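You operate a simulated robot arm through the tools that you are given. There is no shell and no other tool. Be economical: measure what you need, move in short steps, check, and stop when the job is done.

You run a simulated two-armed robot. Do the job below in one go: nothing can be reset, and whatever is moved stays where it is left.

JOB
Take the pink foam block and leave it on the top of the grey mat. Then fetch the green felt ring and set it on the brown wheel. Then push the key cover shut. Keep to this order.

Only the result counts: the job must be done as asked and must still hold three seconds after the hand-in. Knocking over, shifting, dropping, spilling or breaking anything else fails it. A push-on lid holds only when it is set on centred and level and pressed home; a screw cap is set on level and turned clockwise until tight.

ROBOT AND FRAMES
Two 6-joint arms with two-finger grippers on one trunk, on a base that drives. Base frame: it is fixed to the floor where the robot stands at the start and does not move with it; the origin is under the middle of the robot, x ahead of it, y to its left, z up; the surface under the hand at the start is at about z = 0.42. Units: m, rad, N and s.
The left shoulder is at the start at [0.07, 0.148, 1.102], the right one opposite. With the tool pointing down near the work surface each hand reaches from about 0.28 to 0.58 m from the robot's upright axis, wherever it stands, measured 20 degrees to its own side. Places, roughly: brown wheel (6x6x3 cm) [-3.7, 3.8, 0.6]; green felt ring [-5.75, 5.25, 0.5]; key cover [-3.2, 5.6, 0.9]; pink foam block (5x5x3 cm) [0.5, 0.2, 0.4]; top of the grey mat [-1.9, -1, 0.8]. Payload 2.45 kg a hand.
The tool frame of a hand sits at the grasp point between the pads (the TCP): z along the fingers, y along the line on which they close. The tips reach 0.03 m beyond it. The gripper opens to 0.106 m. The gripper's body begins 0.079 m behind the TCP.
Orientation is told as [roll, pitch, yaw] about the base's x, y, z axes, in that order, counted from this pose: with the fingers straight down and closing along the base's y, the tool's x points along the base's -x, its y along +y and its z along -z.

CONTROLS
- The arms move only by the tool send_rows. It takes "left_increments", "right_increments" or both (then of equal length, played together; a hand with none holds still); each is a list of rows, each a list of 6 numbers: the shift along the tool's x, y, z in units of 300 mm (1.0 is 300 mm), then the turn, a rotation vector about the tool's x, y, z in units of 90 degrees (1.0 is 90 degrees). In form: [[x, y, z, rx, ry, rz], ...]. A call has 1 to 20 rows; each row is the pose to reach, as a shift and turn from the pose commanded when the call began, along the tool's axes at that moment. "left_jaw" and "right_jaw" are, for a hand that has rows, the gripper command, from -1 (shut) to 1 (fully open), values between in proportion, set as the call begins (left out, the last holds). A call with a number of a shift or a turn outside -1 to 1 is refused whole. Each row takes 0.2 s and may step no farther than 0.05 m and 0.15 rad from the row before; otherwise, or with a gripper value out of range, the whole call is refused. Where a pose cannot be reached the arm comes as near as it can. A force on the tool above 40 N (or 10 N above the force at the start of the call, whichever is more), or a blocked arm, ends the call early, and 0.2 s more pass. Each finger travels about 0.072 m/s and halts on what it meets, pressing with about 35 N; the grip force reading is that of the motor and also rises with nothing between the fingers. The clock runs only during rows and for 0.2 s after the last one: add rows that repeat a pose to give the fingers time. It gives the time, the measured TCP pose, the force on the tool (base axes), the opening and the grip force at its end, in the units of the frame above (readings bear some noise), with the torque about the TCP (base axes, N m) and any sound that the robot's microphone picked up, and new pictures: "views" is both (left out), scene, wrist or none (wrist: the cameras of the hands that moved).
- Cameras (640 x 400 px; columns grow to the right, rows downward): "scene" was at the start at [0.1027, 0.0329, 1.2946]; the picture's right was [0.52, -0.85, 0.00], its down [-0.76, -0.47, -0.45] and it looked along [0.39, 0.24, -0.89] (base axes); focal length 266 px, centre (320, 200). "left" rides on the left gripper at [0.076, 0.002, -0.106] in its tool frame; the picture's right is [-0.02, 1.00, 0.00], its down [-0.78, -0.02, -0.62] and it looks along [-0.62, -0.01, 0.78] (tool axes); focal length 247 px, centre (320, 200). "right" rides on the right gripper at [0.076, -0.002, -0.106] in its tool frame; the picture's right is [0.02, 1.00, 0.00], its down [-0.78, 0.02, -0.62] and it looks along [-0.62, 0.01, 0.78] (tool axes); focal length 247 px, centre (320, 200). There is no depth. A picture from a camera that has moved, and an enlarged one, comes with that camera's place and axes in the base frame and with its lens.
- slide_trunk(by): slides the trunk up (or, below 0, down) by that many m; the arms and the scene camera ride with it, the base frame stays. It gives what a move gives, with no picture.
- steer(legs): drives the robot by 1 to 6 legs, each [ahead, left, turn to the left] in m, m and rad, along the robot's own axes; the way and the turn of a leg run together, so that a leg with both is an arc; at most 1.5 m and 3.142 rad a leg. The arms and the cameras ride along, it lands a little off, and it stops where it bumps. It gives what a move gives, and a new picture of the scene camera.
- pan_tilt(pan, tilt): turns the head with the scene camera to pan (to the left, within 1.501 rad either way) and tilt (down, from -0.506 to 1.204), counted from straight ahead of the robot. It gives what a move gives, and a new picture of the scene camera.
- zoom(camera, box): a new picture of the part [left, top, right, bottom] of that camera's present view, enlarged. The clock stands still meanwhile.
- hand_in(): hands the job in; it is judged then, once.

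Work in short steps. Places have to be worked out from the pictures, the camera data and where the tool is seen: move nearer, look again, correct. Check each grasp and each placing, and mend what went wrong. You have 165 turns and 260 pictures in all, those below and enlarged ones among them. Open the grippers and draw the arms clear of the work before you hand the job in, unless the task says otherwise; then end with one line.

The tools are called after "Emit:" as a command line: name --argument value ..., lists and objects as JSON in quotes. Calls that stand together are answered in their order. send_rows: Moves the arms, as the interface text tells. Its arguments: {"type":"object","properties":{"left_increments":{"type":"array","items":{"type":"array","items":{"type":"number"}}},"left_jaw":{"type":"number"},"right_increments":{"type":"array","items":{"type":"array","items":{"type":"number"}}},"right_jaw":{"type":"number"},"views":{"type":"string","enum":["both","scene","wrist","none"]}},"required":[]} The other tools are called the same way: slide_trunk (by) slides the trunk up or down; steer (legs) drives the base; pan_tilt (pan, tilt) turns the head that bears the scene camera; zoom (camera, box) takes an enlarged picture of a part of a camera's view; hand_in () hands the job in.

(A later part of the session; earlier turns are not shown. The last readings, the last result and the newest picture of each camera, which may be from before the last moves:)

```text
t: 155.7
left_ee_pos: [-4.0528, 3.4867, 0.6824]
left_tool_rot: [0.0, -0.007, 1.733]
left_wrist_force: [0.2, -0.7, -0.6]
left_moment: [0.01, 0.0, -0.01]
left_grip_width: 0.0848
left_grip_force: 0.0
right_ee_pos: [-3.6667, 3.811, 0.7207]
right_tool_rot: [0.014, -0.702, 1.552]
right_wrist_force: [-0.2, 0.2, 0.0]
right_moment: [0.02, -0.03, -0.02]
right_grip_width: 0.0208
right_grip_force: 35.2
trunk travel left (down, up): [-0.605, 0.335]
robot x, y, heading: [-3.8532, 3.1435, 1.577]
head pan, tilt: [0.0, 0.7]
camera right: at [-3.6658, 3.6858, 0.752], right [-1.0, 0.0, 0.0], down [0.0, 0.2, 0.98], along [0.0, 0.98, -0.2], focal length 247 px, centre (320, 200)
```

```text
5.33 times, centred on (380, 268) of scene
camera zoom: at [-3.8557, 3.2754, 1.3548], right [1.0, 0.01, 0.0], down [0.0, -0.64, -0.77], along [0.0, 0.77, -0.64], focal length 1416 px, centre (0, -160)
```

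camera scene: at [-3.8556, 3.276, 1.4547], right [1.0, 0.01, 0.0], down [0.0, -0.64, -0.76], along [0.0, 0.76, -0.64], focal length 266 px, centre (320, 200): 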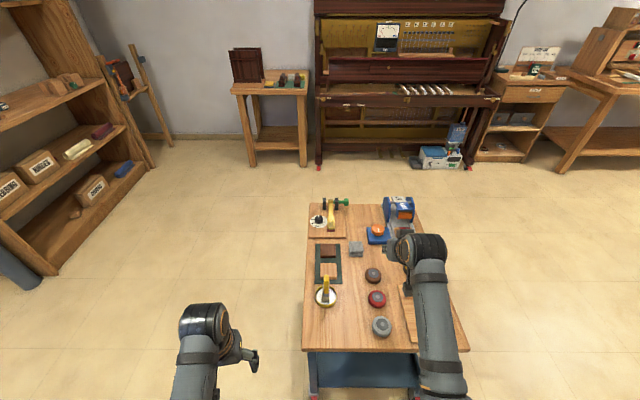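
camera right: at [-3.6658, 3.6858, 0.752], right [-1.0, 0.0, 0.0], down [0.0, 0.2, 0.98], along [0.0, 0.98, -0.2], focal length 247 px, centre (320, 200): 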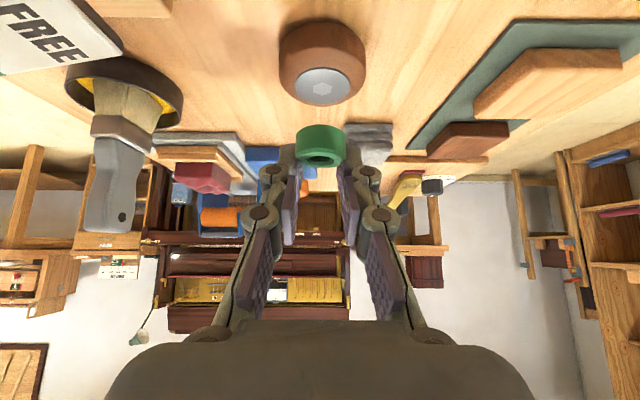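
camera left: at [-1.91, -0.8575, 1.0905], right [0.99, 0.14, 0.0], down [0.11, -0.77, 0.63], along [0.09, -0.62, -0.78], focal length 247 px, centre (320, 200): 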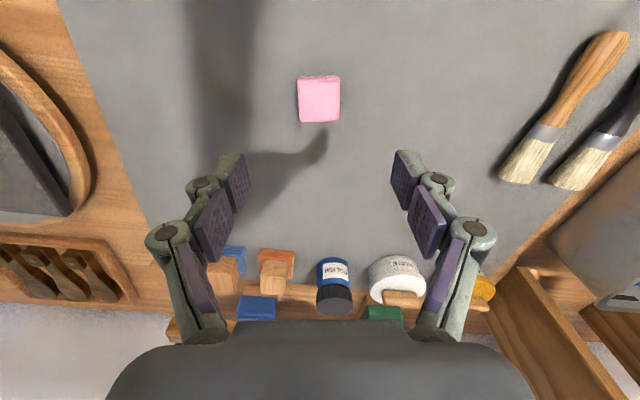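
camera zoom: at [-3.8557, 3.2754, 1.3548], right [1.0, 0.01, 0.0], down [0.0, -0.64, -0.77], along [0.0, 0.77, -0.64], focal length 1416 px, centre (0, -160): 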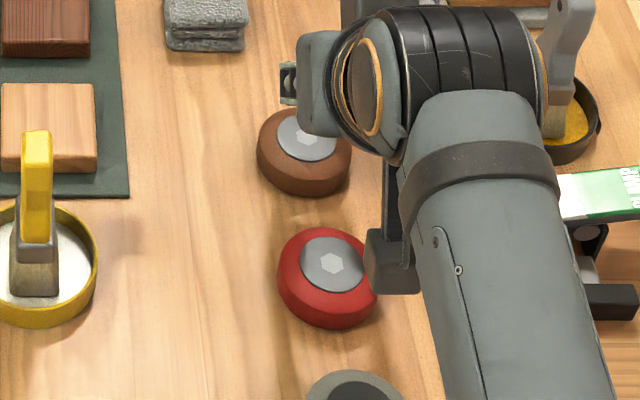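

Combining the rays refines the wheel top to (-3.667, 3.826, 0.648). I'll shift 9 mm forward and drop to 1 cm above it.

Emit:
send_rows --right_increments '[[0.022, 0, 0.049, 0, 0, 0], [0.044, 0, 0.098, 0, 0, 0], [0.044, 0, 0.098, 0, 0, 0]]' --views "wrist"

Emit:
zoom --camera "right" --box '[220, 50, 420, 175]'

Emit:
zoom --camera "scene" --box '[340, 240, 420, 290]'

```text
t: 156.5
left_ee_pos: [-4.0537, 3.4889, 0.6828]
left_tool_rot: [0.002, -0.009, 1.733]
left_wrist_force: [0.3, 0.6, 0.0]
left_moment: [-0.02, 0.0, 0.03]
left_grip_width: 0.0851
left_grip_force: 0.0
right_ee_pos: [-3.6671, 3.8196, 0.6876]
right_tool_rot: [0.014, -0.702, 1.549]
right_wrist_force: [-0.4, 0.2, -0.3]
right_moment: [0.02, -0.01, 0.01]
right_grip_width: 0.0208
right_grip_force: 34.9
trunk travel left (down, up): [-0.605, 0.335]
robot x, y, heading: [-3.8519, 3.1369, 1.578]
head pan, tilt: [0.0, 0.7]
camera right: at [-3.6669, 3.6944, 0.7204], right [-1.0, 0.0, 0.0], down [0.0, 0.2, 0.98], along [0.0, 0.98, -0.2], focal length 247 px, centre (320, 200)
```

right: 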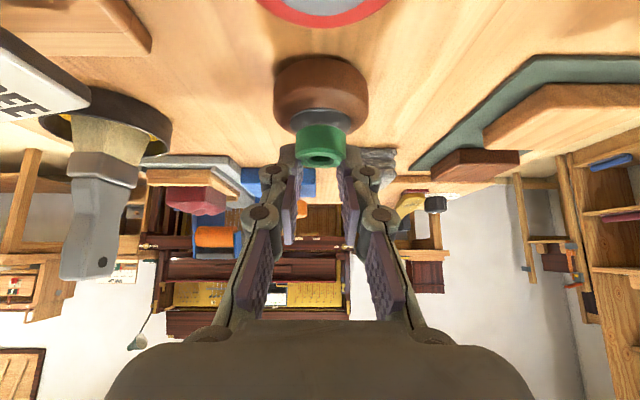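

```text
3.20 times, centred on (320, 112) of right
camera zoom: at [-3.6669, 3.6944, 0.7204], right [-1.0, 0.0, 0.0], down [0.0, 0.2, 0.98], along [0.0, 0.98, -0.2], focal length 790 px, centre (320, 480)
```

zoom: 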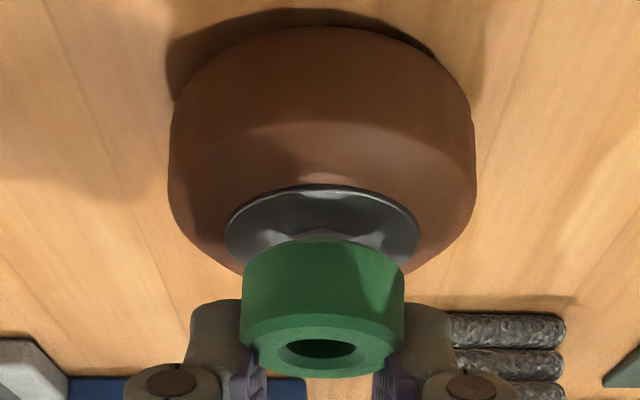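

```text
8.00 times, centred on (380, 265) of scene
camera zoom: at [-3.8557, 3.2758, 1.3547], right [1.0, 0.01, 0.0], down [0.0, -0.64, -0.76], along [0.0, 0.76, -0.64], focal length 2124 px, centre (-160, -320)
```

zoom: 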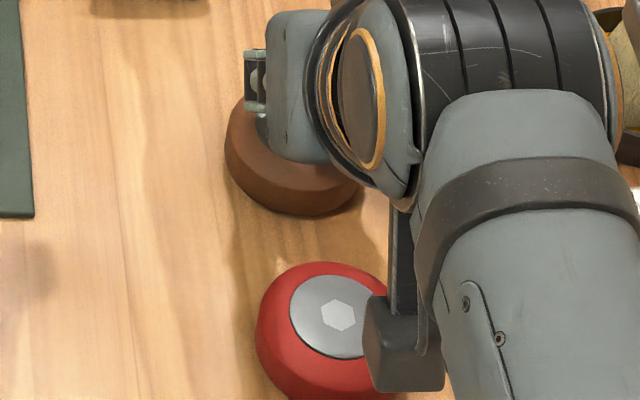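

Alignment looks right, with the ring about 9 mm above the hub. I'll lower gently.

Emit:
send_rows --right_increments '[[0.0086, 0, 0.0102, 0, 0, 0], [0.0172, 0, 0.0204, 0, 0, 0], [0.0172, 0, 0.0204, 0, 0, 0]]' --views "none"

Emit:
send_rows --right_increments '[[0.0043, 0, 0.0051, 0, 0, 0], [0.0043, 0, 0.0051, 0, 0, 0]]' --views "wrist"

Emit:
zoom --camera "right" --box '[220, 50, 420, 175]'

```text
t: 157.3
left_ee_pos: [-4.0538, 3.4876, 0.6814]
left_tool_rot: [0.0, -0.01, 1.733]
left_wrist_force: [-0.1, -0.4, 0.2]
left_moment: [-0.01, -0.02, -0.02]
left_grip_width: 0.0848
left_grip_force: 0.1
right_ee_pos: [-3.6673, 3.821, 0.681]
right_tool_rot: [0.015, -0.701, 1.55]
right_wrist_force: [0.6, -0.5, -0.2]
right_moment: [-0.01, 0.01, -0.01]
right_grip_width: 0.0206
right_grip_force: 35.1
trunk travel left (down, up): [-0.605, 0.335]
robot x, y, heading: [-3.8566, 3.1403, 1.572]
head pan, tilt: [0.0, 0.7]
```

```text
t: 157.9
left_ee_pos: [-4.0541, 3.488, 0.6821]
left_tool_rot: [-0.001, -0.009, 1.734]
left_wrist_force: [-0.2, -0.2, -1.3]
left_moment: [0.01, 0.01, 0.02]
left_grip_width: 0.0849
left_grip_force: 0.1
right_ee_pos: [-3.6667, 3.8201, 0.6785]
right_tool_rot: [0.014, -0.701, 1.551]
right_wrist_force: [0.2, -0.3, 0.8]
right_moment: [0.02, -0.01, 0.02]
right_grip_width: 0.0208
right_grip_force: 35.1
trunk travel left (down, up): [-0.605, 0.335]
robot x, y, heading: [-3.8558, 3.1398, 1.577]
head pan, tilt: [0.0, 0.7]
camera right: at [-3.6673, 3.6942, 0.7112], right [-1.0, 0.0, 0.0], down [0.0, 0.2, 0.98], along [0.0, 0.98, -0.2], focal length 247 px, centre (320, 200)
```

right: 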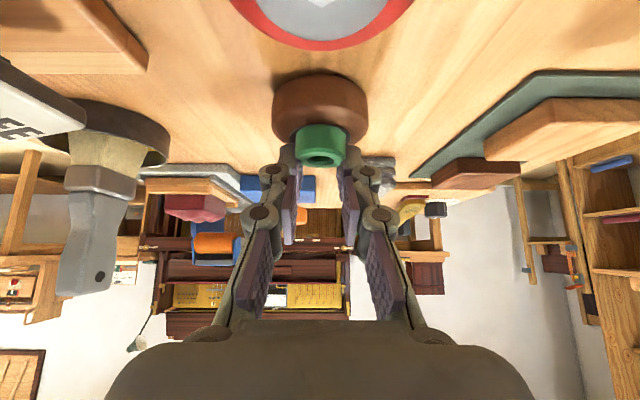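

```text
3.20 times, centred on (320, 112) of right
camera zoom: at [-3.6673, 3.6942, 0.7112], right [-1.0, 0.0, 0.0], down [0.0, 0.2, 0.98], along [0.0, 0.98, -0.2], focal length 790 px, centre (320, 480)
```

zoom: 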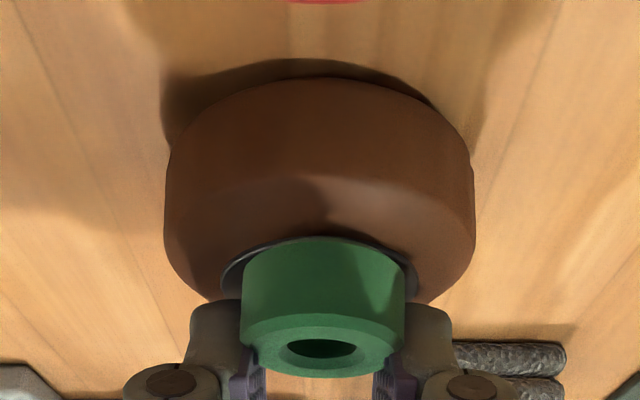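

Almost touching. I'll step down until force shows.

Emit:
send_rows --right_increments '[[0.0043, 0, 0.0051, 0, 0, 0], [0.0043, 0, 0.0051, 0, 0, 0]]' --views "none"

Emit:
send_rows --right_increments '[[0.0043, 0, 0.0051, 0, 0, 0], [0.0043, 0, 0.0051, 0, 0, 0]]' --views "none"

Emit:
zoom --camera "right" --box '[220, 50, 420, 175]'

```text
t: 158.5
left_ee_pos: [-4.0537, 3.4893, 0.6819]
left_tool_rot: [-0.001, -0.009, 1.733]
left_wrist_force: [-0.5, -0.3, -0.1]
left_moment: [0.01, 0.01, 0.02]
left_grip_width: 0.0847
left_grip_force: 0.0
right_ee_pos: [-3.6672, 3.8201, 0.6774]
right_tool_rot: [0.012, -0.702, 1.551]
right_wrist_force: [0.2, -0.5, 1.0]
right_moment: [0.03, 0.03, -0.01]
right_grip_width: 0.021
right_grip_force: 34.4
trunk travel left (down, up): [-0.605, 0.335]
robot x, y, heading: [-3.8531, 3.1406, 1.576]
head pan, tilt: [0.0, 0.7]
```

```text
t: 159.1
left_ee_pos: [-4.0532, 3.488, 0.6827]
left_tool_rot: [-0.001, -0.011, 1.731]
left_wrist_force: [-0.3, -0.2, 0.4]
left_moment: [-0.02, 0.0, 0.0]
left_grip_width: 0.0847
left_grip_force: 0.0
right_ee_pos: [-3.6667, 3.8191, 0.676]
right_tool_rot: [0.012, -0.705, 1.55]
right_wrist_force: [0.8, 0.3, 7.1]
right_moment: [0.04, -0.01, -0.02]
right_grip_width: 0.0209
right_grip_force: 35.1
trunk travel left (down, up): [-0.605, 0.335]
robot x, y, heading: [-3.8553, 3.1406, 1.575]
head pan, tilt: [0.0, 0.7]
```

```text
3.20 times, centred on (320, 112) of right
camera zoom: at [-3.6677, 3.6941, 0.709], right [-1.0, 0.0, 0.0], down [-0.01, 0.19, 0.98], along [0.0, 0.98, -0.19], focal length 790 px, centre (320, 480)
```

zoom: 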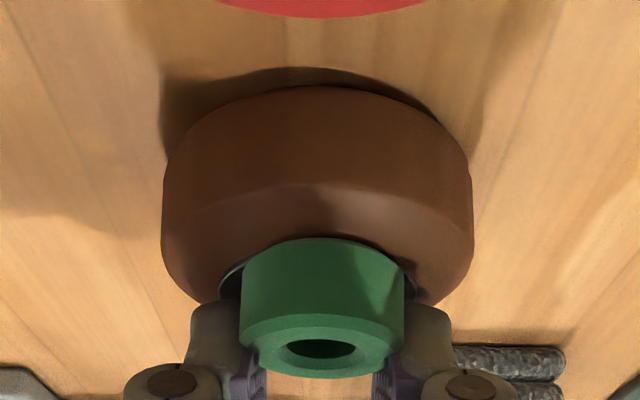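

Contact at 7 N, but the hub's widest row suggests the wheel centre is about 8 mm farther on (y≈3.833). I'll lift 5 mm, shift forward and set down again.

Emit:
send_rows --right_increments '[[-0.0108, 0, -0.0127, 0, 0, 0], [-0.0312, 0, 0.0045, 0, 0, 0], [-0.0312, 0, 0.0045, 0, 0, 0]]' --views "none"

Emit:
zoom --camera "right" --box '[220, 50, 420, 175]'

```text
t: 159.9
left_ee_pos: [-4.0542, 3.4879, 0.6829]
left_tool_rot: [0.0, -0.009, 1.732]
left_wrist_force: [0.1, -0.8, 0.5]
left_moment: [0.03, 0.02, 0.01]
left_grip_width: 0.0849
left_grip_force: 0.1
right_ee_pos: [-3.6664, 3.8281, 0.6798]
right_tool_rot: [0.014, -0.703, 1.55]
right_wrist_force: [0.0, 0.2, 0.5]
right_moment: [-0.02, 0.01, -0.01]
right_grip_width: 0.0205
right_grip_force: 35.1
trunk travel left (down, up): [-0.605, 0.335]
robot x, y, heading: [-3.8546, 3.1422, 1.58]
head pan, tilt: [0.0, 0.7]
```

```text
3.20 times, centred on (320, 112) of right
camera zoom: at [-3.6669, 3.7016, 0.713], right [-1.0, 0.0, 0.0], down [0.0, 0.2, 0.98], along [0.0, 0.98, -0.2], focal length 790 px, centre (320, 480)
```

zoom: 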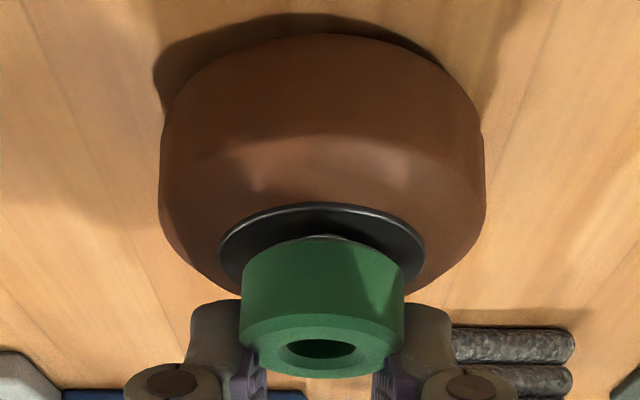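

The hub now reads centre y≈3.830 with the ring at about 3.834. I'll trim 3 mm back while setting down.

Emit:
send_rows --right_increments '[[0.0076, 0, -0.0064, 0, 0, 0], [0.0127, 0, -0.0004, 0, 0, 0], [0.0179, 0, 0.0057, 0, 0, 0], [0.0179, 0, 0.0057, 0, 0, 0]]' --views "none"

Emit:
zoom --camera "right" --box '[220, 50, 420, 175]'

```text
t: 160.9
left_ee_pos: [-4.055, 3.4886, 0.6817]
left_tool_rot: [0.0, -0.008, 1.735]
left_wrist_force: [-0.4, -0.5, 0.2]
left_moment: [0.02, 0.02, 0.01]
left_grip_width: 0.0846
left_grip_force: 0.2
right_ee_pos: [-3.6675, 3.8251, 0.6771]
right_tool_rot: [0.012, -0.703, 1.551]
right_wrist_force: [0.7, -0.5, 5.1]
right_moment: [0.04, -0.02, 0.02]
right_grip_width: 0.0208
right_grip_force: 35.3
trunk travel left (down, up): [-0.605, 0.335]
robot x, y, heading: [-3.8525, 3.1405, 1.577]
head pan, tilt: [0.0, 0.7]
```

```text
3.20 times, centred on (320, 112) of right
camera zoom: at [-3.6675, 3.6989, 0.7091], right [-1.0, 0.0, 0.0], down [0.0, 0.2, 0.98], along [0.0, 0.98, -0.2], focal length 790 px, centre (320, 480)
```

zoom: 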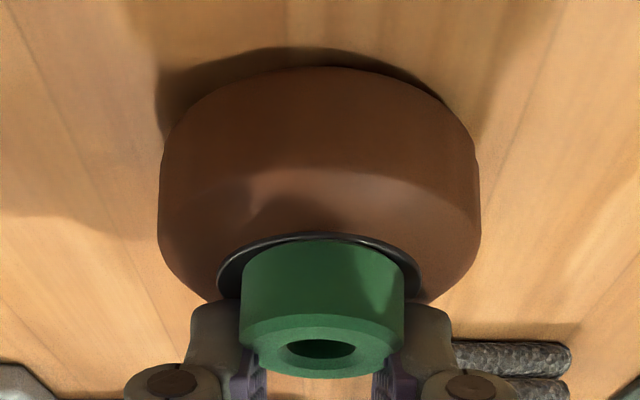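

Contact again and well centred. I'll open moderately, then withdraw upward.

Emit:
send_rows --right_increments '[[0, 0, 0, 0, 0, 0], [0, 0, 0, 0, 0, 0], [0, 0, 0, 0, 0, 0]]' --right_jaw 0.1 --views "none"

Emit:
send_rows --right_increments '[[-0.02, 0, -0.04, 0, 0, 0], [-0.02, 0, -0.1, 0, 0, 0], [-0.02, 0, -0.2, 0, 0, 0], [-0.02, 0, -0.3, 0, 0, 0], [-0.02, 0, -0.3, 0, 0, 0]]' --views "wrist"

Emit:
zoom --camera "right" --box '[220, 20, 420, 145]'

```text
t: 161.7
left_ee_pos: [-4.053, 3.4879, 0.6827]
left_tool_rot: [-0.001, -0.009, 1.733]
left_wrist_force: [-0.2, 0.3, -0.2]
left_moment: [0.03, -0.06, -0.04]
left_grip_width: 0.0846
left_grip_force: 0.0
right_ee_pos: [-3.6678, 3.8248, 0.6764]
right_tool_rot: [0.013, -0.702, 1.55]
right_wrist_force: [-0.5, -0.2, -0.3]
right_moment: [0.0, 0.0, -0.04]
right_grip_width: 0.0581
right_grip_force: 0.1
trunk travel left (down, up): [-0.605, 0.335]
robot x, y, heading: [-3.8529, 3.1412, 1.572]
head pan, tilt: [0.0, 0.7]
```

```text
t: 162.9
left_ee_pos: [-4.0542, 3.4893, 0.6819]
left_tool_rot: [-0.001, -0.009, 1.733]
left_wrist_force: [-0.4, 0.2, -0.1]
left_moment: [-0.02, 0.01, 0.03]
left_grip_width: 0.0848
left_grip_force: 0.0
right_ee_pos: [-3.6671, 3.7711, 0.7495]
right_tool_rot: [0.011, -0.698, 1.551]
right_wrist_force: [-0.2, -0.2, 0.2]
right_moment: [0.0, -0.02, -0.01]
right_grip_width: 0.058
right_grip_force: 0.1
trunk travel left (down, up): [-0.605, 0.335]
robot x, y, heading: [-3.8518, 3.1424, 1.577]
head pan, tilt: [0.0, 0.7]
camera right: at [-3.668, 3.6447, 0.7815], right [-1.0, 0.0, 0.0], down [-0.01, 0.2, 0.98], along [0.0, 0.98, -0.2], focal length 247 px, centre (320, 200)
```

right: 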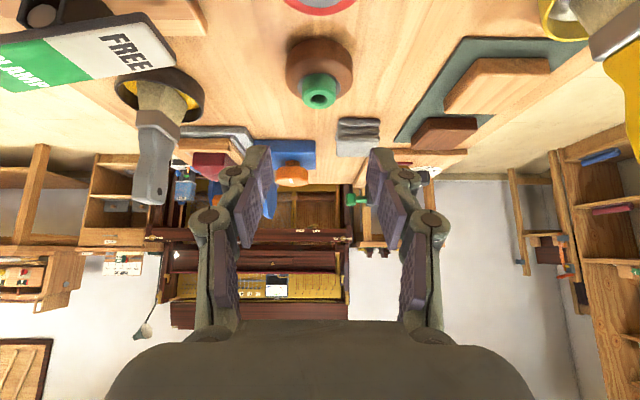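

```text
3.20 times, centred on (320, 82) of right
camera zoom: at [-3.668, 3.6447, 0.7815], right [-1.0, 0.0, 0.0], down [-0.01, 0.2, 0.98], along [0.0, 0.98, -0.2], focal length 790 px, centre (320, 576)
```

zoom: 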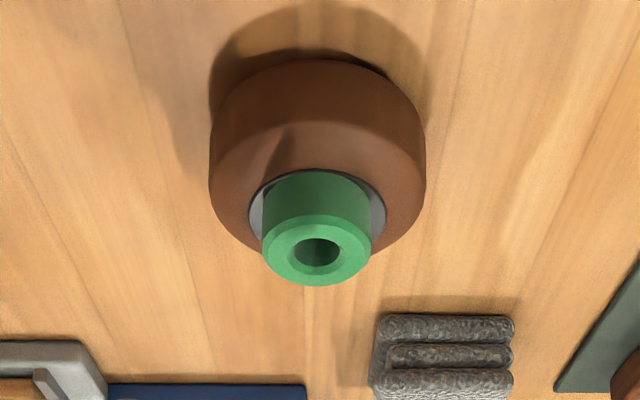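

The ring rests squarely on the wheel. Next I raise the trunk, back away and view the piano.

Emit:
slide_trunk --by 0.25

Emit:
steer --legs '[[-0.4, 0, 0]]'

Emit:
pan_tilt --pan -0.2 --tilt 0.3

Emit:
zoom --camera "scene" --box '[200, 80, 440, 230]'

```text
t: 165.4
left_ee_pos: [-4.0533, 3.4886, 0.9329]
left_tool_rot: [-0.002, -0.008, 1.734]
left_wrist_force: [1.0, 0.5, 0.4]
left_moment: [-0.03, -0.02, -0.03]
left_grip_width: 0.0847
left_grip_force: 0.0
right_ee_pos: [-3.6684, 3.7711, 0.9988]
right_tool_rot: [0.014, -0.702, 1.549]
right_wrist_force: [0.5, 0.4, 0.0]
right_moment: [-0.01, 0.01, 0.0]
right_grip_width: 0.0581
right_grip_force: 0.1
trunk travel left (down, up): [-0.855, 0.085]
robot x, y, heading: [-3.857, 3.1451, 1.577]
head pan, tilt: [0.0, 0.7]
```

```text
t: 167.9
left_ee_pos: [-4.0524, 3.0874, 0.9324]
left_tool_rot: [0.0, -0.007, 1.738]
left_wrist_force: [-0.5, -0.3, -0.4]
left_moment: [-0.03, -0.01, 0.02]
left_grip_width: 0.0847
left_grip_force: 0.1
right_ee_pos: [-3.6691, 3.372, 0.9987]
right_tool_rot: [0.013, -0.701, 1.556]
right_wrist_force: [0.4, 0.3, 0.1]
right_moment: [0.0, -0.01, -0.01]
right_grip_width: 0.0585
right_grip_force: 0.1
trunk travel left (down, up): [-0.855, 0.085]
robot x, y, heading: [-3.8529, 2.7405, 1.585]
head pan, tilt: [0.0, 0.7]
camera scene: at [-3.8532, 2.8774, 1.6046], right [1.0, 0.01, 0.0], down [0.01, -0.64, -0.76], along [-0.01, 0.76, -0.64], focal length 266 px, centre (320, 200)
```

scene: 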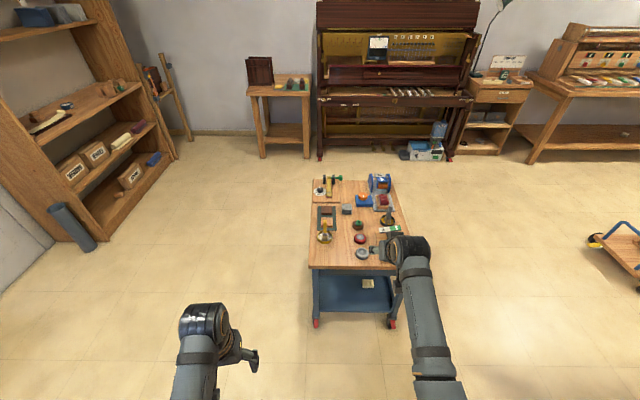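

```text
t: 168.8
left_ee_pos: [-4.0522, 3.0889, 0.9322]
left_tool_rot: [0.001, -0.009, 1.738]
left_wrist_force: [-0.2, -0.4, -0.3]
left_moment: [-0.04, -0.04, -0.02]
left_grip_width: 0.0845
left_grip_force: 0.0
right_ee_pos: [-3.6675, 3.3718, 1.0]
right_tool_rot: [0.011, -0.701, 1.556]
right_wrist_force: [-0.5, -0.1, -0.8]
right_moment: [0.01, 0.0, 0.01]
right_grip_width: 0.0582
right_grip_force: 0.1
trunk travel left (down, up): [-0.855, 0.085]
robot x, y, heading: [-3.8501, 2.7396, 1.583]
head pan, tilt: [-0.201, 0.3]
camera scene: at [-3.8347, 2.8826, 1.6408], right [0.98, -0.19, 0.0], down [-0.06, -0.29, -0.96], along [0.18, 0.94, -0.3], focal length 266 px, centre (320, 200)
```

scene: 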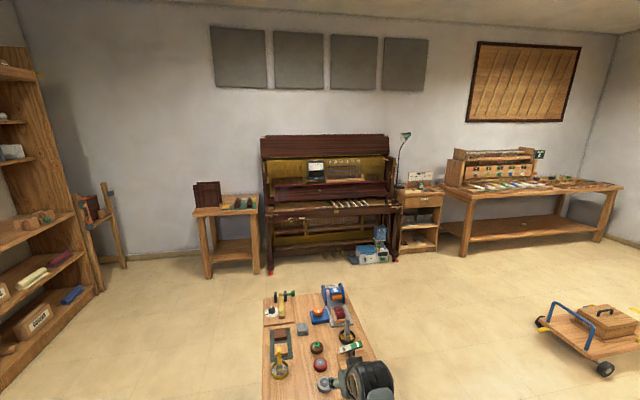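

```text
2.67 times, centred on (320, 155) of scene
camera zoom: at [-3.8347, 2.8826, 1.6408], right [0.98, -0.19, 0.0], down [-0.06, -0.29, -0.96], along [0.18, 0.94, -0.3], focal length 708 px, centre (320, 320)
```

zoom: 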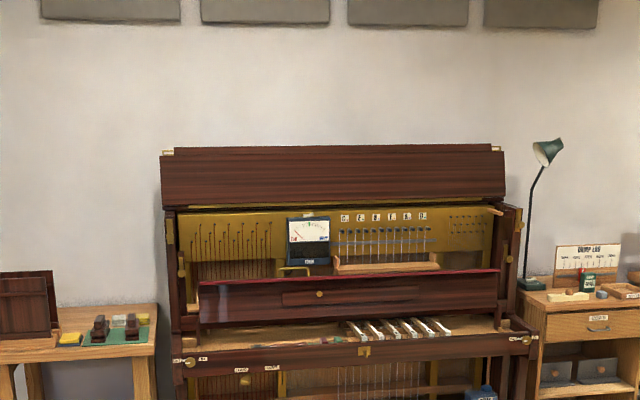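

The dark red board over the keys is the key cover, standing open. I'll drive around the cart's left side to face the piano.

Emit:
steer --legs '[[0, 0.6, -0.012], [1.5, 0, 0], [0.4, 0, 0], [0, -1.0, 0]]'

Emit:
pan_tilt --pan 0.0 --tilt 0.5

Emit:
zoom --camera "scene" --box '[160, 80, 480, 280]'

```text
t: 186.1
left_ee_pos: [-3.6004, 4.9614, 0.9322]
left_tool_rot: [-0.001, -0.009, 1.681]
left_wrist_force: [0.9, 0.3, -0.1]
left_moment: [-0.04, -0.01, 0.03]
left_grip_width: 0.0848
left_grip_force: 0.1
right_ee_pos: [-3.2003, 5.2232, 0.9995]
right_tool_rot: [0.012, -0.701, 1.497]
right_wrist_force: [-0.5, -0.4, 0.2]
right_moment: [0.01, -0.02, -0.02]
right_grip_width: 0.0585
right_grip_force: 0.1
trunk travel left (down, up): [-0.855, 0.085]
robot x, y, heading: [-3.4209, 4.6013, 1.523]
head pan, tilt: [-0.201, 0.3]
camera scene: at [-3.3955, 4.7446, 1.6408], right [0.97, -0.25, 0.0], down [-0.07, -0.29, -0.96], along [0.23, 0.93, -0.3], focal length 266 px, centre (320, 200)
```

scene: 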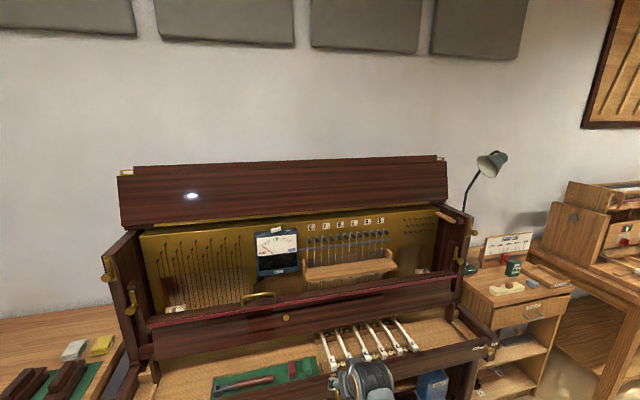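

```text
t: 186.8
left_ee_pos: [-3.6003, 4.9613, 0.932]
left_tool_rot: [-0.001, -0.007, 1.681]
left_wrist_force: [0.6, -0.4, 0.1]
left_moment: [0.0, 0.0, 0.05]
left_grip_width: 0.0847
left_grip_force: 0.1
right_ee_pos: [-3.201, 5.2218, 0.9983]
right_tool_rot: [0.013, -0.7, 1.498]
right_wrist_force: [0.4, 0.6, -0.7]
right_moment: [0.01, -0.03, 0.04]
right_grip_width: 0.0584
right_grip_force: 0.1
trunk travel left (down, up): [-0.855, 0.085]
robot x, y, heading: [-3.4176, 4.6029, 1.523]
head pan, tilt: [0.0, 0.499]
camera scene: at [-3.4131, 4.7449, 1.6225], right [1.0, -0.05, 0.0], down [-0.02, -0.48, -0.88], along [0.04, 0.88, -0.48], focal length 266 px, centre (320, 200)
```

scene: 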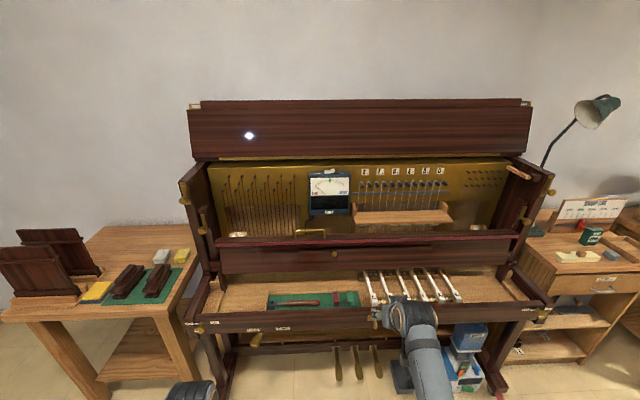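

```text
2.00 times, centred on (320, 180) of scene
camera zoom: at [-3.4131, 4.7449, 1.6225], right [1.0, -0.05, 0.0], down [-0.02, -0.48, -0.88], along [0.04, 0.88, -0.48], focal length 531 px, centre (320, 240)
```

zoom: 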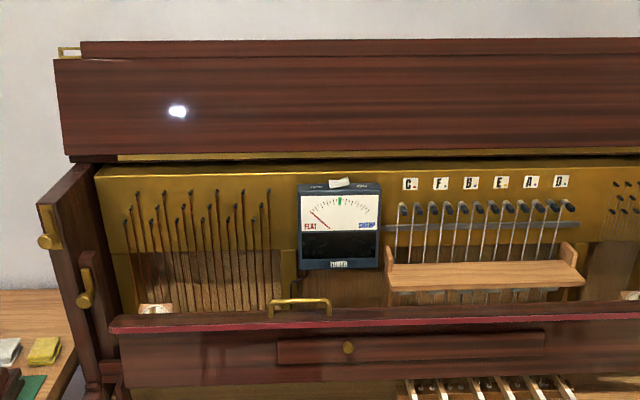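

I'll check the wrist camera for a closer view of the cover and what is behind it.

Emit:
zoom --camera "right" --box '[0, 0, 640, 400]'

Emit:
slide_trunk --by 0.08

Emit:
steer --legs '[[0.2, 0, 0.048]]'

Emit:
pan_tilt --pan 0.0 --tilt 0.85

```text
1.00 times, centred on (320, 200) of right (not enlarged: the box is as wide or as high as the picture)
camera zoom: at [-3.2068, 5.0971, 1.0316], right [-1.0, 0.05, 0.0], down [0.01, 0.2, 0.98], along [0.05, 0.98, -0.2], focal length 247 px, centre (320, 200)
```

zoom: 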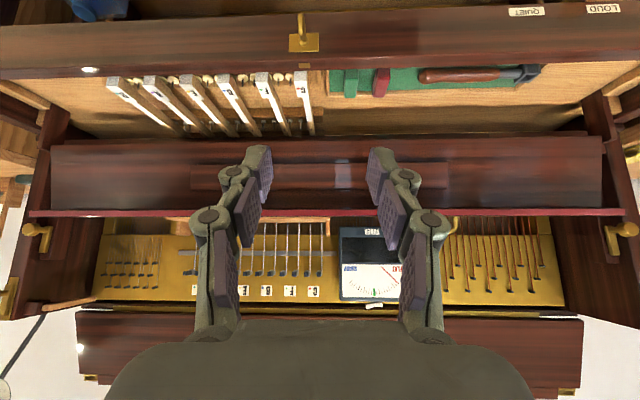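

```text
t: 188.0
left_ee_pos: [-3.5992, 4.9617, 1.0118]
left_tool_rot: [0.0, -0.008, 1.68]
left_wrist_force: [0.1, -0.1, -0.1]
left_moment: [0.01, 0.01, 0.0]
left_grip_width: 0.0847
left_grip_force: 0.1
right_ee_pos: [-3.1996, 5.2221, 1.0794]
right_tool_rot: [0.012, -0.701, 1.498]
right_wrist_force: [-0.6, 0.1, 0.0]
right_moment: [-0.01, 0.02, 0.01]
right_grip_width: 0.0582
right_grip_force: 0.0
trunk travel left (down, up): [-0.935, 0.005]
robot x, y, heading: [-3.4197, 4.6058, 1.521]
head pan, tilt: [0.0, 0.499]
```

```text
t: 189.6
left_ee_pos: [-3.6144, 5.1523, 1.0123]
left_tool_rot: [-0.001, -0.012, 1.729]
left_wrist_force: [-0.1, -0.6, 0.3]
left_moment: [0.05, -0.02, -0.03]
left_grip_width: 0.0848
left_grip_force: 0.0
right_ee_pos: [-3.2274, 5.4321, 1.0813]
right_tool_rot: [0.014, -0.704, 1.547]
right_wrist_force: [-0.8, -0.1, -0.1]
right_moment: [0.0, 0.0, -0.01]
right_grip_width: 0.0583
right_grip_force: 0.0
trunk travel left (down, up): [-0.935, 0.005]
robot x, y, heading: [-3.4128, 4.8085, 1.571]
head pan, tilt: [0.0, 0.499]
camera scene: at [-3.4159, 4.9436, 1.7029], right [1.0, 0.0, 0.0], down [0.0, -0.48, -0.88], along [0.0, 0.88, -0.48], focal length 266 px, centre (320, 200)
```

scene: 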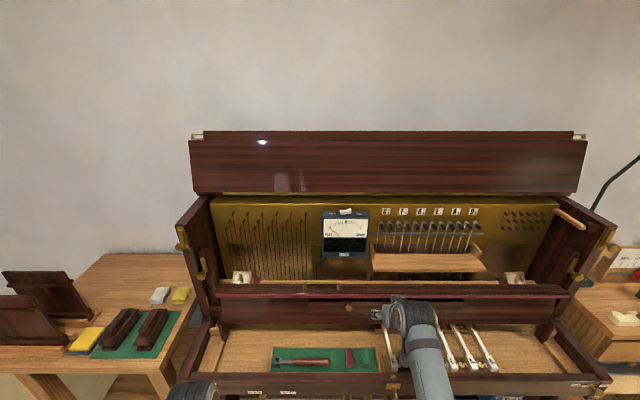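

```text
t: 190.4
left_ee_pos: [-3.6138, 5.1554, 1.0124]
left_tool_rot: [0.0, -0.007, 1.73]
left_wrist_force: [-0.1, 1.0, -0.5]
left_moment: [-0.03, 0.02, 0.01]
left_grip_width: 0.0847
left_grip_force: 0.1
right_ee_pos: [-3.2269, 5.4364, 1.0781]
right_tool_rot: [0.011, -0.699, 1.548]
right_wrist_force: [0.2, 0.7, -0.2]
right_moment: [0.01, 0.02, 0.01]
right_grip_width: 0.0583
right_grip_force: 0.1
trunk travel left (down, up): [-0.935, 0.005]
robot x, y, heading: [-3.4142, 4.8038, 1.572]
head pan, tilt: [0.0, 0.85]
camera scene: at [-3.416, 4.937, 1.6724], right [1.0, 0.0, 0.0], down [0.0, -0.75, -0.66], along [0.0, 0.66, -0.75], focal length 266 px, centre (320, 200)
```

scene: 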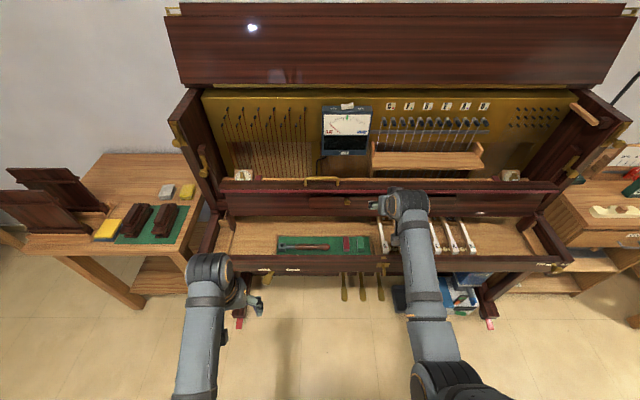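

Emit:
zoom --camera "scene" --box '[210, 130, 450, 280]'

Emit:
zoom --camera "right" --box '[0, 0, 640, 400]'

Emit:
zoom --camera "scene" --box '[380, 130, 580, 255]'

```text
2.67 times, centred on (330, 205) of scene
camera zoom: at [-3.416, 4.937, 1.6724], right [1.0, 0.0, 0.0], down [0.0, -0.75, -0.66], along [0.0, 0.66, -0.75], focal length 708 px, centre (293, 187)
```

zoom: 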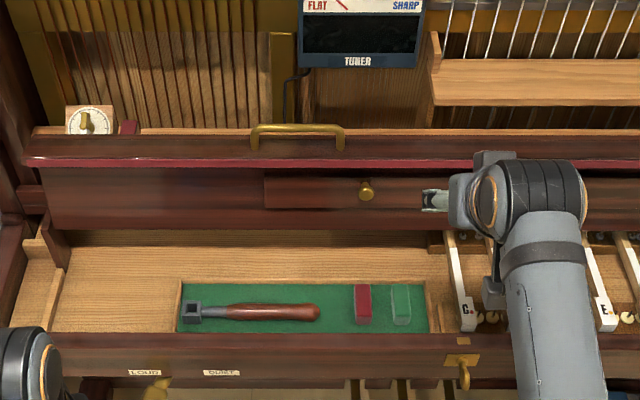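

```text
1.00 times, centred on (320, 200) of right (not enlarged: the box is as wide or as high as the picture)
camera zoom: at [-3.2272, 5.3112, 1.111], right [-1.0, 0.0, 0.0], down [0.0, 0.2, 0.98], along [0.0, 0.98, -0.2], focal length 247 px, centre (320, 200)
```

zoom: 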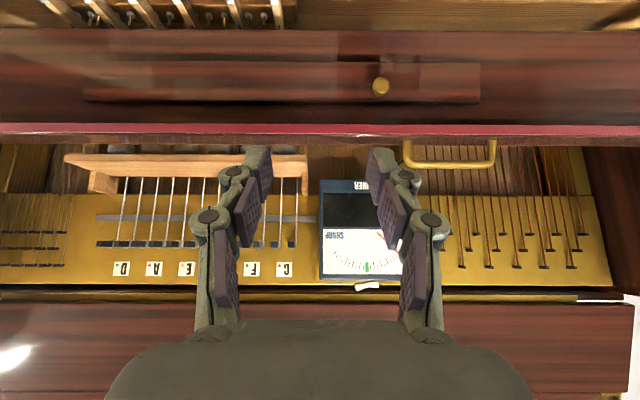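

```text
3.20 times, centred on (480, 192) of scene
camera zoom: at [-3.416, 4.937, 1.6724], right [1.0, 0.0, 0.0], down [0.0, -0.75, -0.66], along [0.0, 0.66, -0.75], focal length 850 px, centre (-192, 224)
```

zoom: 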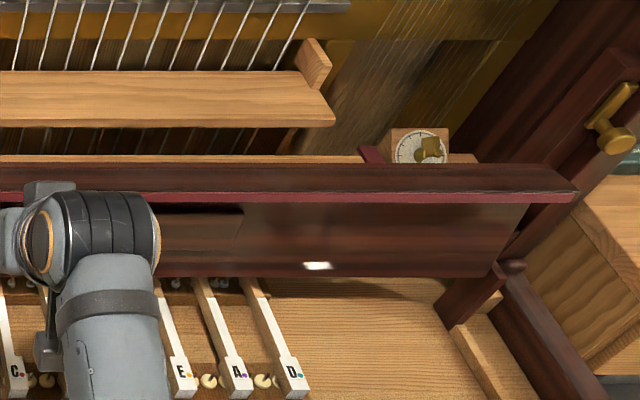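

Triangulating: the cover is an L-shaped fallboard, pivoted at about (y 5.66, z 0.76), with its lip at z≈0.955. A brass handle bar stands on it at x -3.48..-3.35, y≈5.65, z≈0.99. I'll catch that bar loosely with the left hand (tool down, jaws along y) and swing it forward. First I tuck the right hand.

Emit:
send_rows --right_increments '[[0.11, 0, -0.063, 0, 0.06, 0], [0.22, 0, -0.127, 0, 0.12, 0], [0.33, 0, -0.19, 0, 0.18, 0], [0.44, 0, -0.254, 0, 0.245, 0], [0.55, 0, -0.317, 0, 0.31, 0], [0.66, 0, -0.38, 0, 0.38, 0], [0.77, 0, -0.444, 0, 0.445, 0], [0.82, 0, -0.475, 0, 0.445, 0], [0.82, 0, -0.475, 0, 0.445, 0]]' --views "none"

```text
t: 192.4
left_ee_pos: [-3.6134, 5.1558, 1.0113]
left_tool_rot: [0.0, -0.007, 1.729]
left_wrist_force: [1.1, -0.4, -0.3]
left_moment: [0.0, 0.0, -0.03]
left_grip_width: 0.0849
left_grip_force: 0.1
right_ee_pos: [-3.2295, 5.1568, 1.0306]
right_tool_rot: [0.005, -0.006, 1.556]
right_wrist_force: [-0.5, 0.5, -0.3]
right_moment: [0.02, 0.0, 0.0]
right_grip_width: 0.0582
right_grip_force: 0.0
trunk travel left (down, up): [-0.935, 0.005]
robot x, y, heading: [-3.4132, 4.8063, 1.568]
head pan, tilt: [0.0, 0.85]
```

Now I'll shift right 0.2 m and forward 0.29 m so the left hand lines up with the handle.

Emit:
steer --legs '[[0, -0.2, 0], [0.28, 0, 0]]'

Emit:
send_rows --left_increments '[[0, 0, 0, 0, 0, 0.09], [0, 0, 0, 0, 0, 0.18], [0, 0, 0, 0, 0, 0.27], [0, 0, 0, 0, 0, 0.36], [0, 0, 0, 0, 0, 0.45], [0, 0, 0, 0, 0, 0.54], [0, 0, 0, 0, 0, 0.63], [0, 0, 0, 0, 0, 0.72], [0, 0, 0, 0, 0, 0.81], [0, 0, 0, 0, 0, 0.9], [0, 0, 0, 0, 0, 1.0], [0, 0, 0, 0, 0, 1.0]]' --left_jaw 0.1 --views "both"

```text
t: 195.6
left_ee_pos: [-3.4162, 5.4394, 1.0123]
left_tool_rot: [0.0, -0.011, 1.733]
left_wrist_force: [-0.4, -0.3, 0.5]
left_moment: [0.02, -0.01, -0.01]
left_grip_width: 0.0847
left_grip_force: 0.1
right_ee_pos: [-3.0342, 5.4425, 1.0307]
right_tool_rot: [0.004, -0.002, 1.559]
right_wrist_force: [0.7, -0.9, -0.1]
right_moment: [0.01, 0.0, 0.01]
right_grip_width: 0.0582
right_grip_force: 0.0
trunk travel left (down, up): [-0.935, 0.005]
robot x, y, heading: [-3.216, 5.0947, 1.579]
head pan, tilt: [0.0, 0.85]
camera scene: at [-3.2191, 5.2195, 1.6727], right [1.0, 0.01, 0.0], down [0.0, -0.75, -0.66], along [0.0, 0.66, -0.75], focal length 266 px, centre (320, 200)
```

scene: 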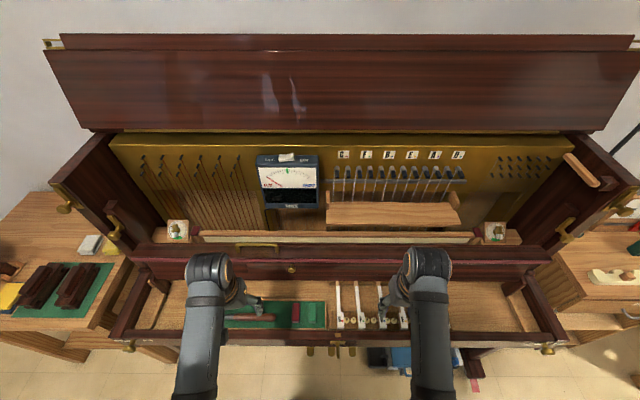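

```text
refused: row 11 steps farther than a row can; nothing moved
```

Emit:
send_rows --left_increments '[[0, 0, 0, 0, 0, 0.09], [0, 0, 0, 0, 0, 0.18], [0, 0, 0, 0, 0, 0.27], [0, 0, 0, 0, 0, 0.36], [0, 0, 0, 0, 0, 0.45], [0, 0, 0, 0, 0, 0.54], [0, 0, 0, 0, 0, 0.63], [0, 0, 0, 0, 0, 0.72], [0, 0, 0, 0, 0, 0.81], [0, 0, 0, 0, 0, 0.9], [0, 0, 0, 0, 0, 0.99], [0, 0, 0, 0, 0, 0.99]]' --left_jaw 0.1 --views "both"

Emit:
zoom --camera "scene" --box '[180, 200, 340, 300]'

```text
t: 198.2
left_ee_pos: [-3.4173, 5.4412, 1.0119]
left_tool_rot: [0.009, -0.001, 0.175]
left_wrist_force: [0.6, 0.4, -0.1]
left_moment: [0.03, 0.03, 0.02]
left_grip_width: 0.0583
left_grip_force: 0.0
right_ee_pos: [-3.0325, 5.4418, 1.0298]
right_tool_rot: [0.002, -0.001, 1.561]
right_wrist_force: [-0.1, -1.0, 1.4]
right_moment: [-0.03, 0.0, 0.02]
right_grip_width: 0.058
right_grip_force: 0.1
trunk travel left (down, up): [-0.935, 0.005]
robot x, y, heading: [-3.2172, 5.0949, 1.572]
head pan, tilt: [0.0, 0.85]
camera scene: at [-3.2193, 5.2222, 1.6724], right [1.0, 0.01, 0.0], down [0.0, -0.75, -0.66], along [0.0, 0.66, -0.75], focal length 266 px, centre (320, 200)
camera left: at [-3.4924, 5.4288, 1.1183], right [-0.15, 0.99, 0.01], down [0.77, 0.12, 0.62], along [0.61, 0.1, -0.78], focal length 247 px, centre (320, 200)
```

scene: 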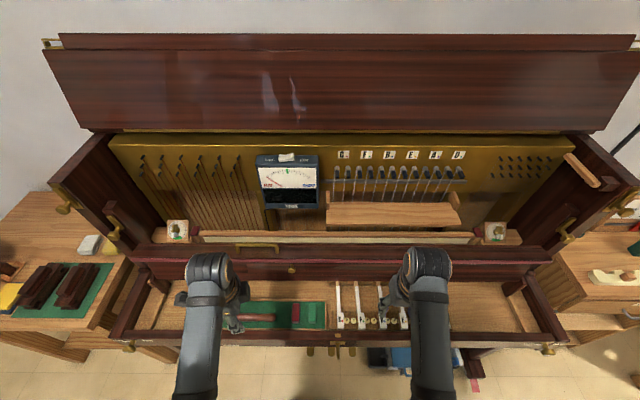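
left: 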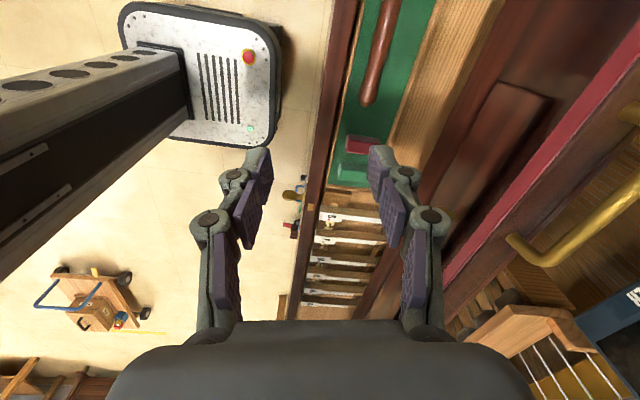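

```text
4.00 times, centred on (260, 250) of scene
camera zoom: at [-3.2193, 5.2222, 1.6724], right [1.0, 0.01, 0.0], down [0.0, -0.75, -0.66], along [0.0, 0.66, -0.75], focal length 1062 px, centre (560, 0)
```

zoom: 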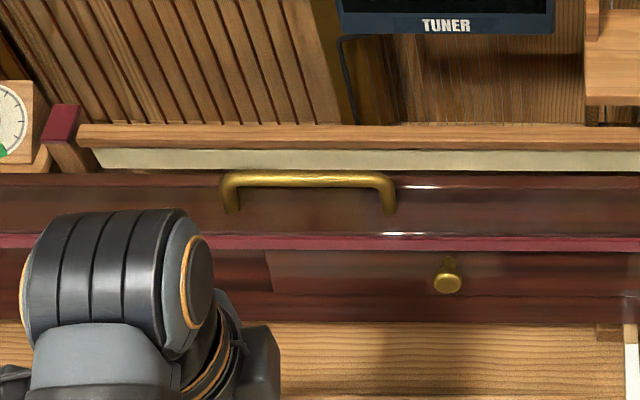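

The handle bar reads x≈-3.407, y≈5.643, z≈0.985 above the lip. I'll drive 8 cm closer for reach, then raise, align the yaw and move over the bar with a narrow opening.

Emit:
steer --legs '[[0.08, 0, 0]]'

Emit:
send_rows --left_increments '[[0, 0, -0.06, 0, 0, 0.05], [0, 0, -0.12, 0, 0, 0.11], [-0.02, 0.1, -0.12, 0, 0, 0.11], [-0.04, 0.2, -0.12, 0, 0, 0.11], [-0.04, 0.2, -0.12, 0, 0, 0.11]]' --left_jaw -0.25 --views "wrist"

Emit:
zoom --camera "scene" --box '[160, 180, 360, 305]'

```text
t: 199.3
left_ee_pos: [-3.419, 5.5172, 1.0146]
left_tool_rot: [0.01, 0.0, 0.178]
left_wrist_force: [0.6, -0.4, 1.3]
left_moment: [0.02, 0.0, -0.01]
left_grip_width: 0.0583
left_grip_force: 0.1
right_ee_pos: [-3.0342, 5.5189, 1.031]
right_tool_rot: [0.002, -0.007, 1.561]
right_wrist_force: [0.5, -0.7, -0.1]
right_moment: [0.04, 0.0, 0.0]
right_grip_width: 0.0583
right_grip_force: 0.1
trunk travel left (down, up): [-0.935, 0.005]
robot x, y, heading: [-3.2179, 5.1732, 1.577]
head pan, tilt: [0.0, 0.85]
camera scene: at [-3.2197, 5.2951, 1.6731], right [1.0, 0.01, 0.0], down [0.0, -0.75, -0.66], along [0.0, 0.66, -0.75], focal length 266 px, centre (320, 200)
```

scene: 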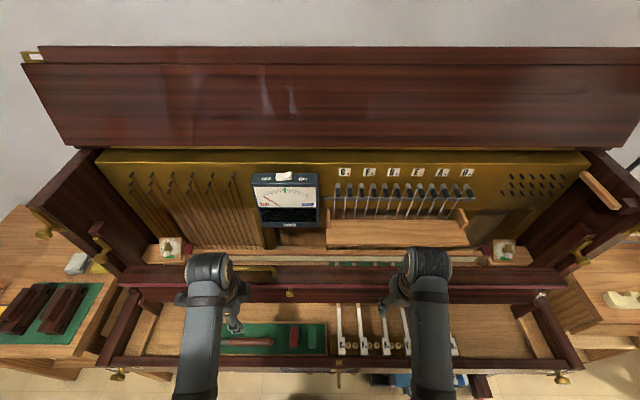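

```text
t: 200.5
left_ee_pos: [-3.4144, 5.581, 1.0509]
left_tool_rot: [0.01, 0.002, 0.004]
left_wrist_force: [-0.1, -1.3, -0.7]
left_moment: [0.05, 0.01, 0.01]
left_grip_width: 0.04
left_grip_force: 0.0
right_ee_pos: [-3.0332, 5.5221, 1.0302]
right_tool_rot: [0.002, -0.004, 1.561]
right_wrist_force: [0.4, -0.4, 0.1]
right_moment: [0.05, 0.01, -0.01]
right_grip_width: 0.0582
right_grip_force: 0.1
trunk travel left (down, up): [-0.935, 0.005]
robot x, y, heading: [-3.2182, 5.1734, 1.579]
head pan, tilt: [0.0, 0.85]
camera left: at [-3.4907, 5.5809, 1.1578], right [0.02, 1.0, 0.01], down [0.78, -0.02, 0.62], along [0.62, 0.0, -0.78], focal length 247 px, centre (320, 200)
```

left: 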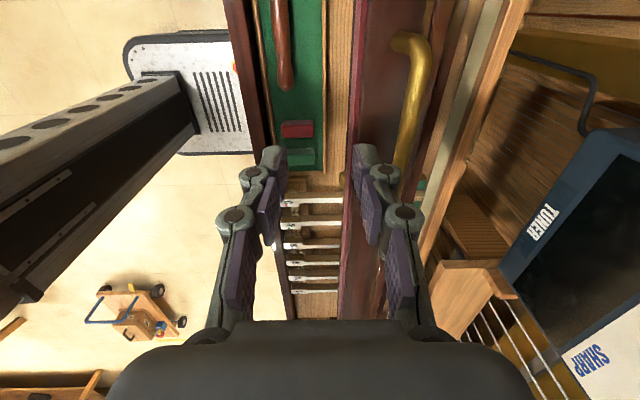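

```text
3.20 times, centred on (260, 242) of scene
camera zoom: at [-3.2194, 5.2993, 1.6727], right [1.0, 0.01, 0.0], down [0.0, -0.75, -0.66], along [0.0, 0.66, -0.75], focal length 850 px, centre (512, 64)
```

zoom: 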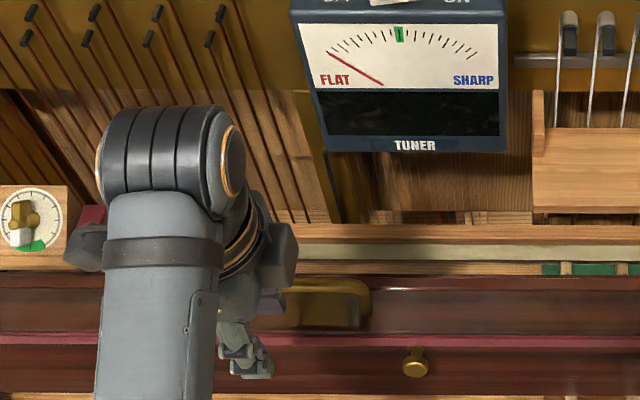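

The wrist view puts the bar at y≈5.648. I'll move over it (tips still above the bar).

Emit:
send_rows --left_increments '[[-0.01, 0.11, 0, 0, 0, 0], [-0.02, 0.22, 0, 0, 0, 0], [-0.02, 0.22, 0, 0, 0, 0]]' --views "wrist"

Emit:
zoom --camera "left" --box '[200, 60, 440, 210]'

```text
t: 201.3
left_ee_pos: [-3.4098, 5.6474, 1.0495]
left_tool_rot: [0.009, 0.001, 0.006]
left_wrist_force: [-0.2, -0.3, 0.2]
left_moment: [0.03, 0.01, -0.03]
left_grip_width: 0.0396
left_grip_force: 0.0
right_ee_pos: [-3.0356, 5.5229, 1.0308]
right_tool_rot: [0.001, -0.004, 1.56]
right_wrist_force: [-0.6, -0.5, 0.2]
right_moment: [0.0, -0.02, -0.06]
right_grip_width: 0.0582
right_grip_force: 0.0
trunk travel left (down, up): [-0.935, 0.005]
robot x, y, heading: [-3.2149, 5.1757, 1.579]
head pan, tilt: [0.0, 0.85]
camera left: at [-3.4863, 5.6485, 1.1568], right [0.02, 1.0, 0.01], down [0.78, -0.02, 0.62], along [0.62, 0.0, -0.78], focal length 247 px, centre (320, 200)
```

left: 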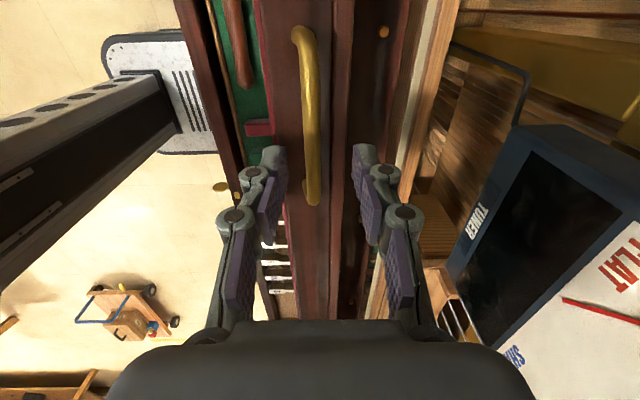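

```text
2.67 times, centred on (320, 135) of left
camera zoom: at [-3.4863, 5.6485, 1.1568], right [0.02, 1.0, 0.01], down [0.78, -0.02, 0.62], along [0.62, 0.0, -0.78], focal length 659 px, centre (320, 373)
```

zoom: 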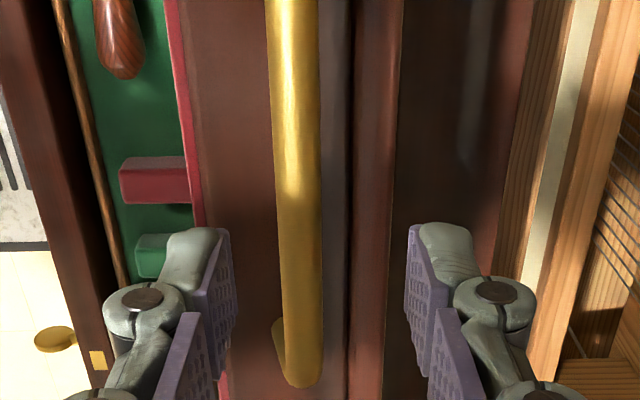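

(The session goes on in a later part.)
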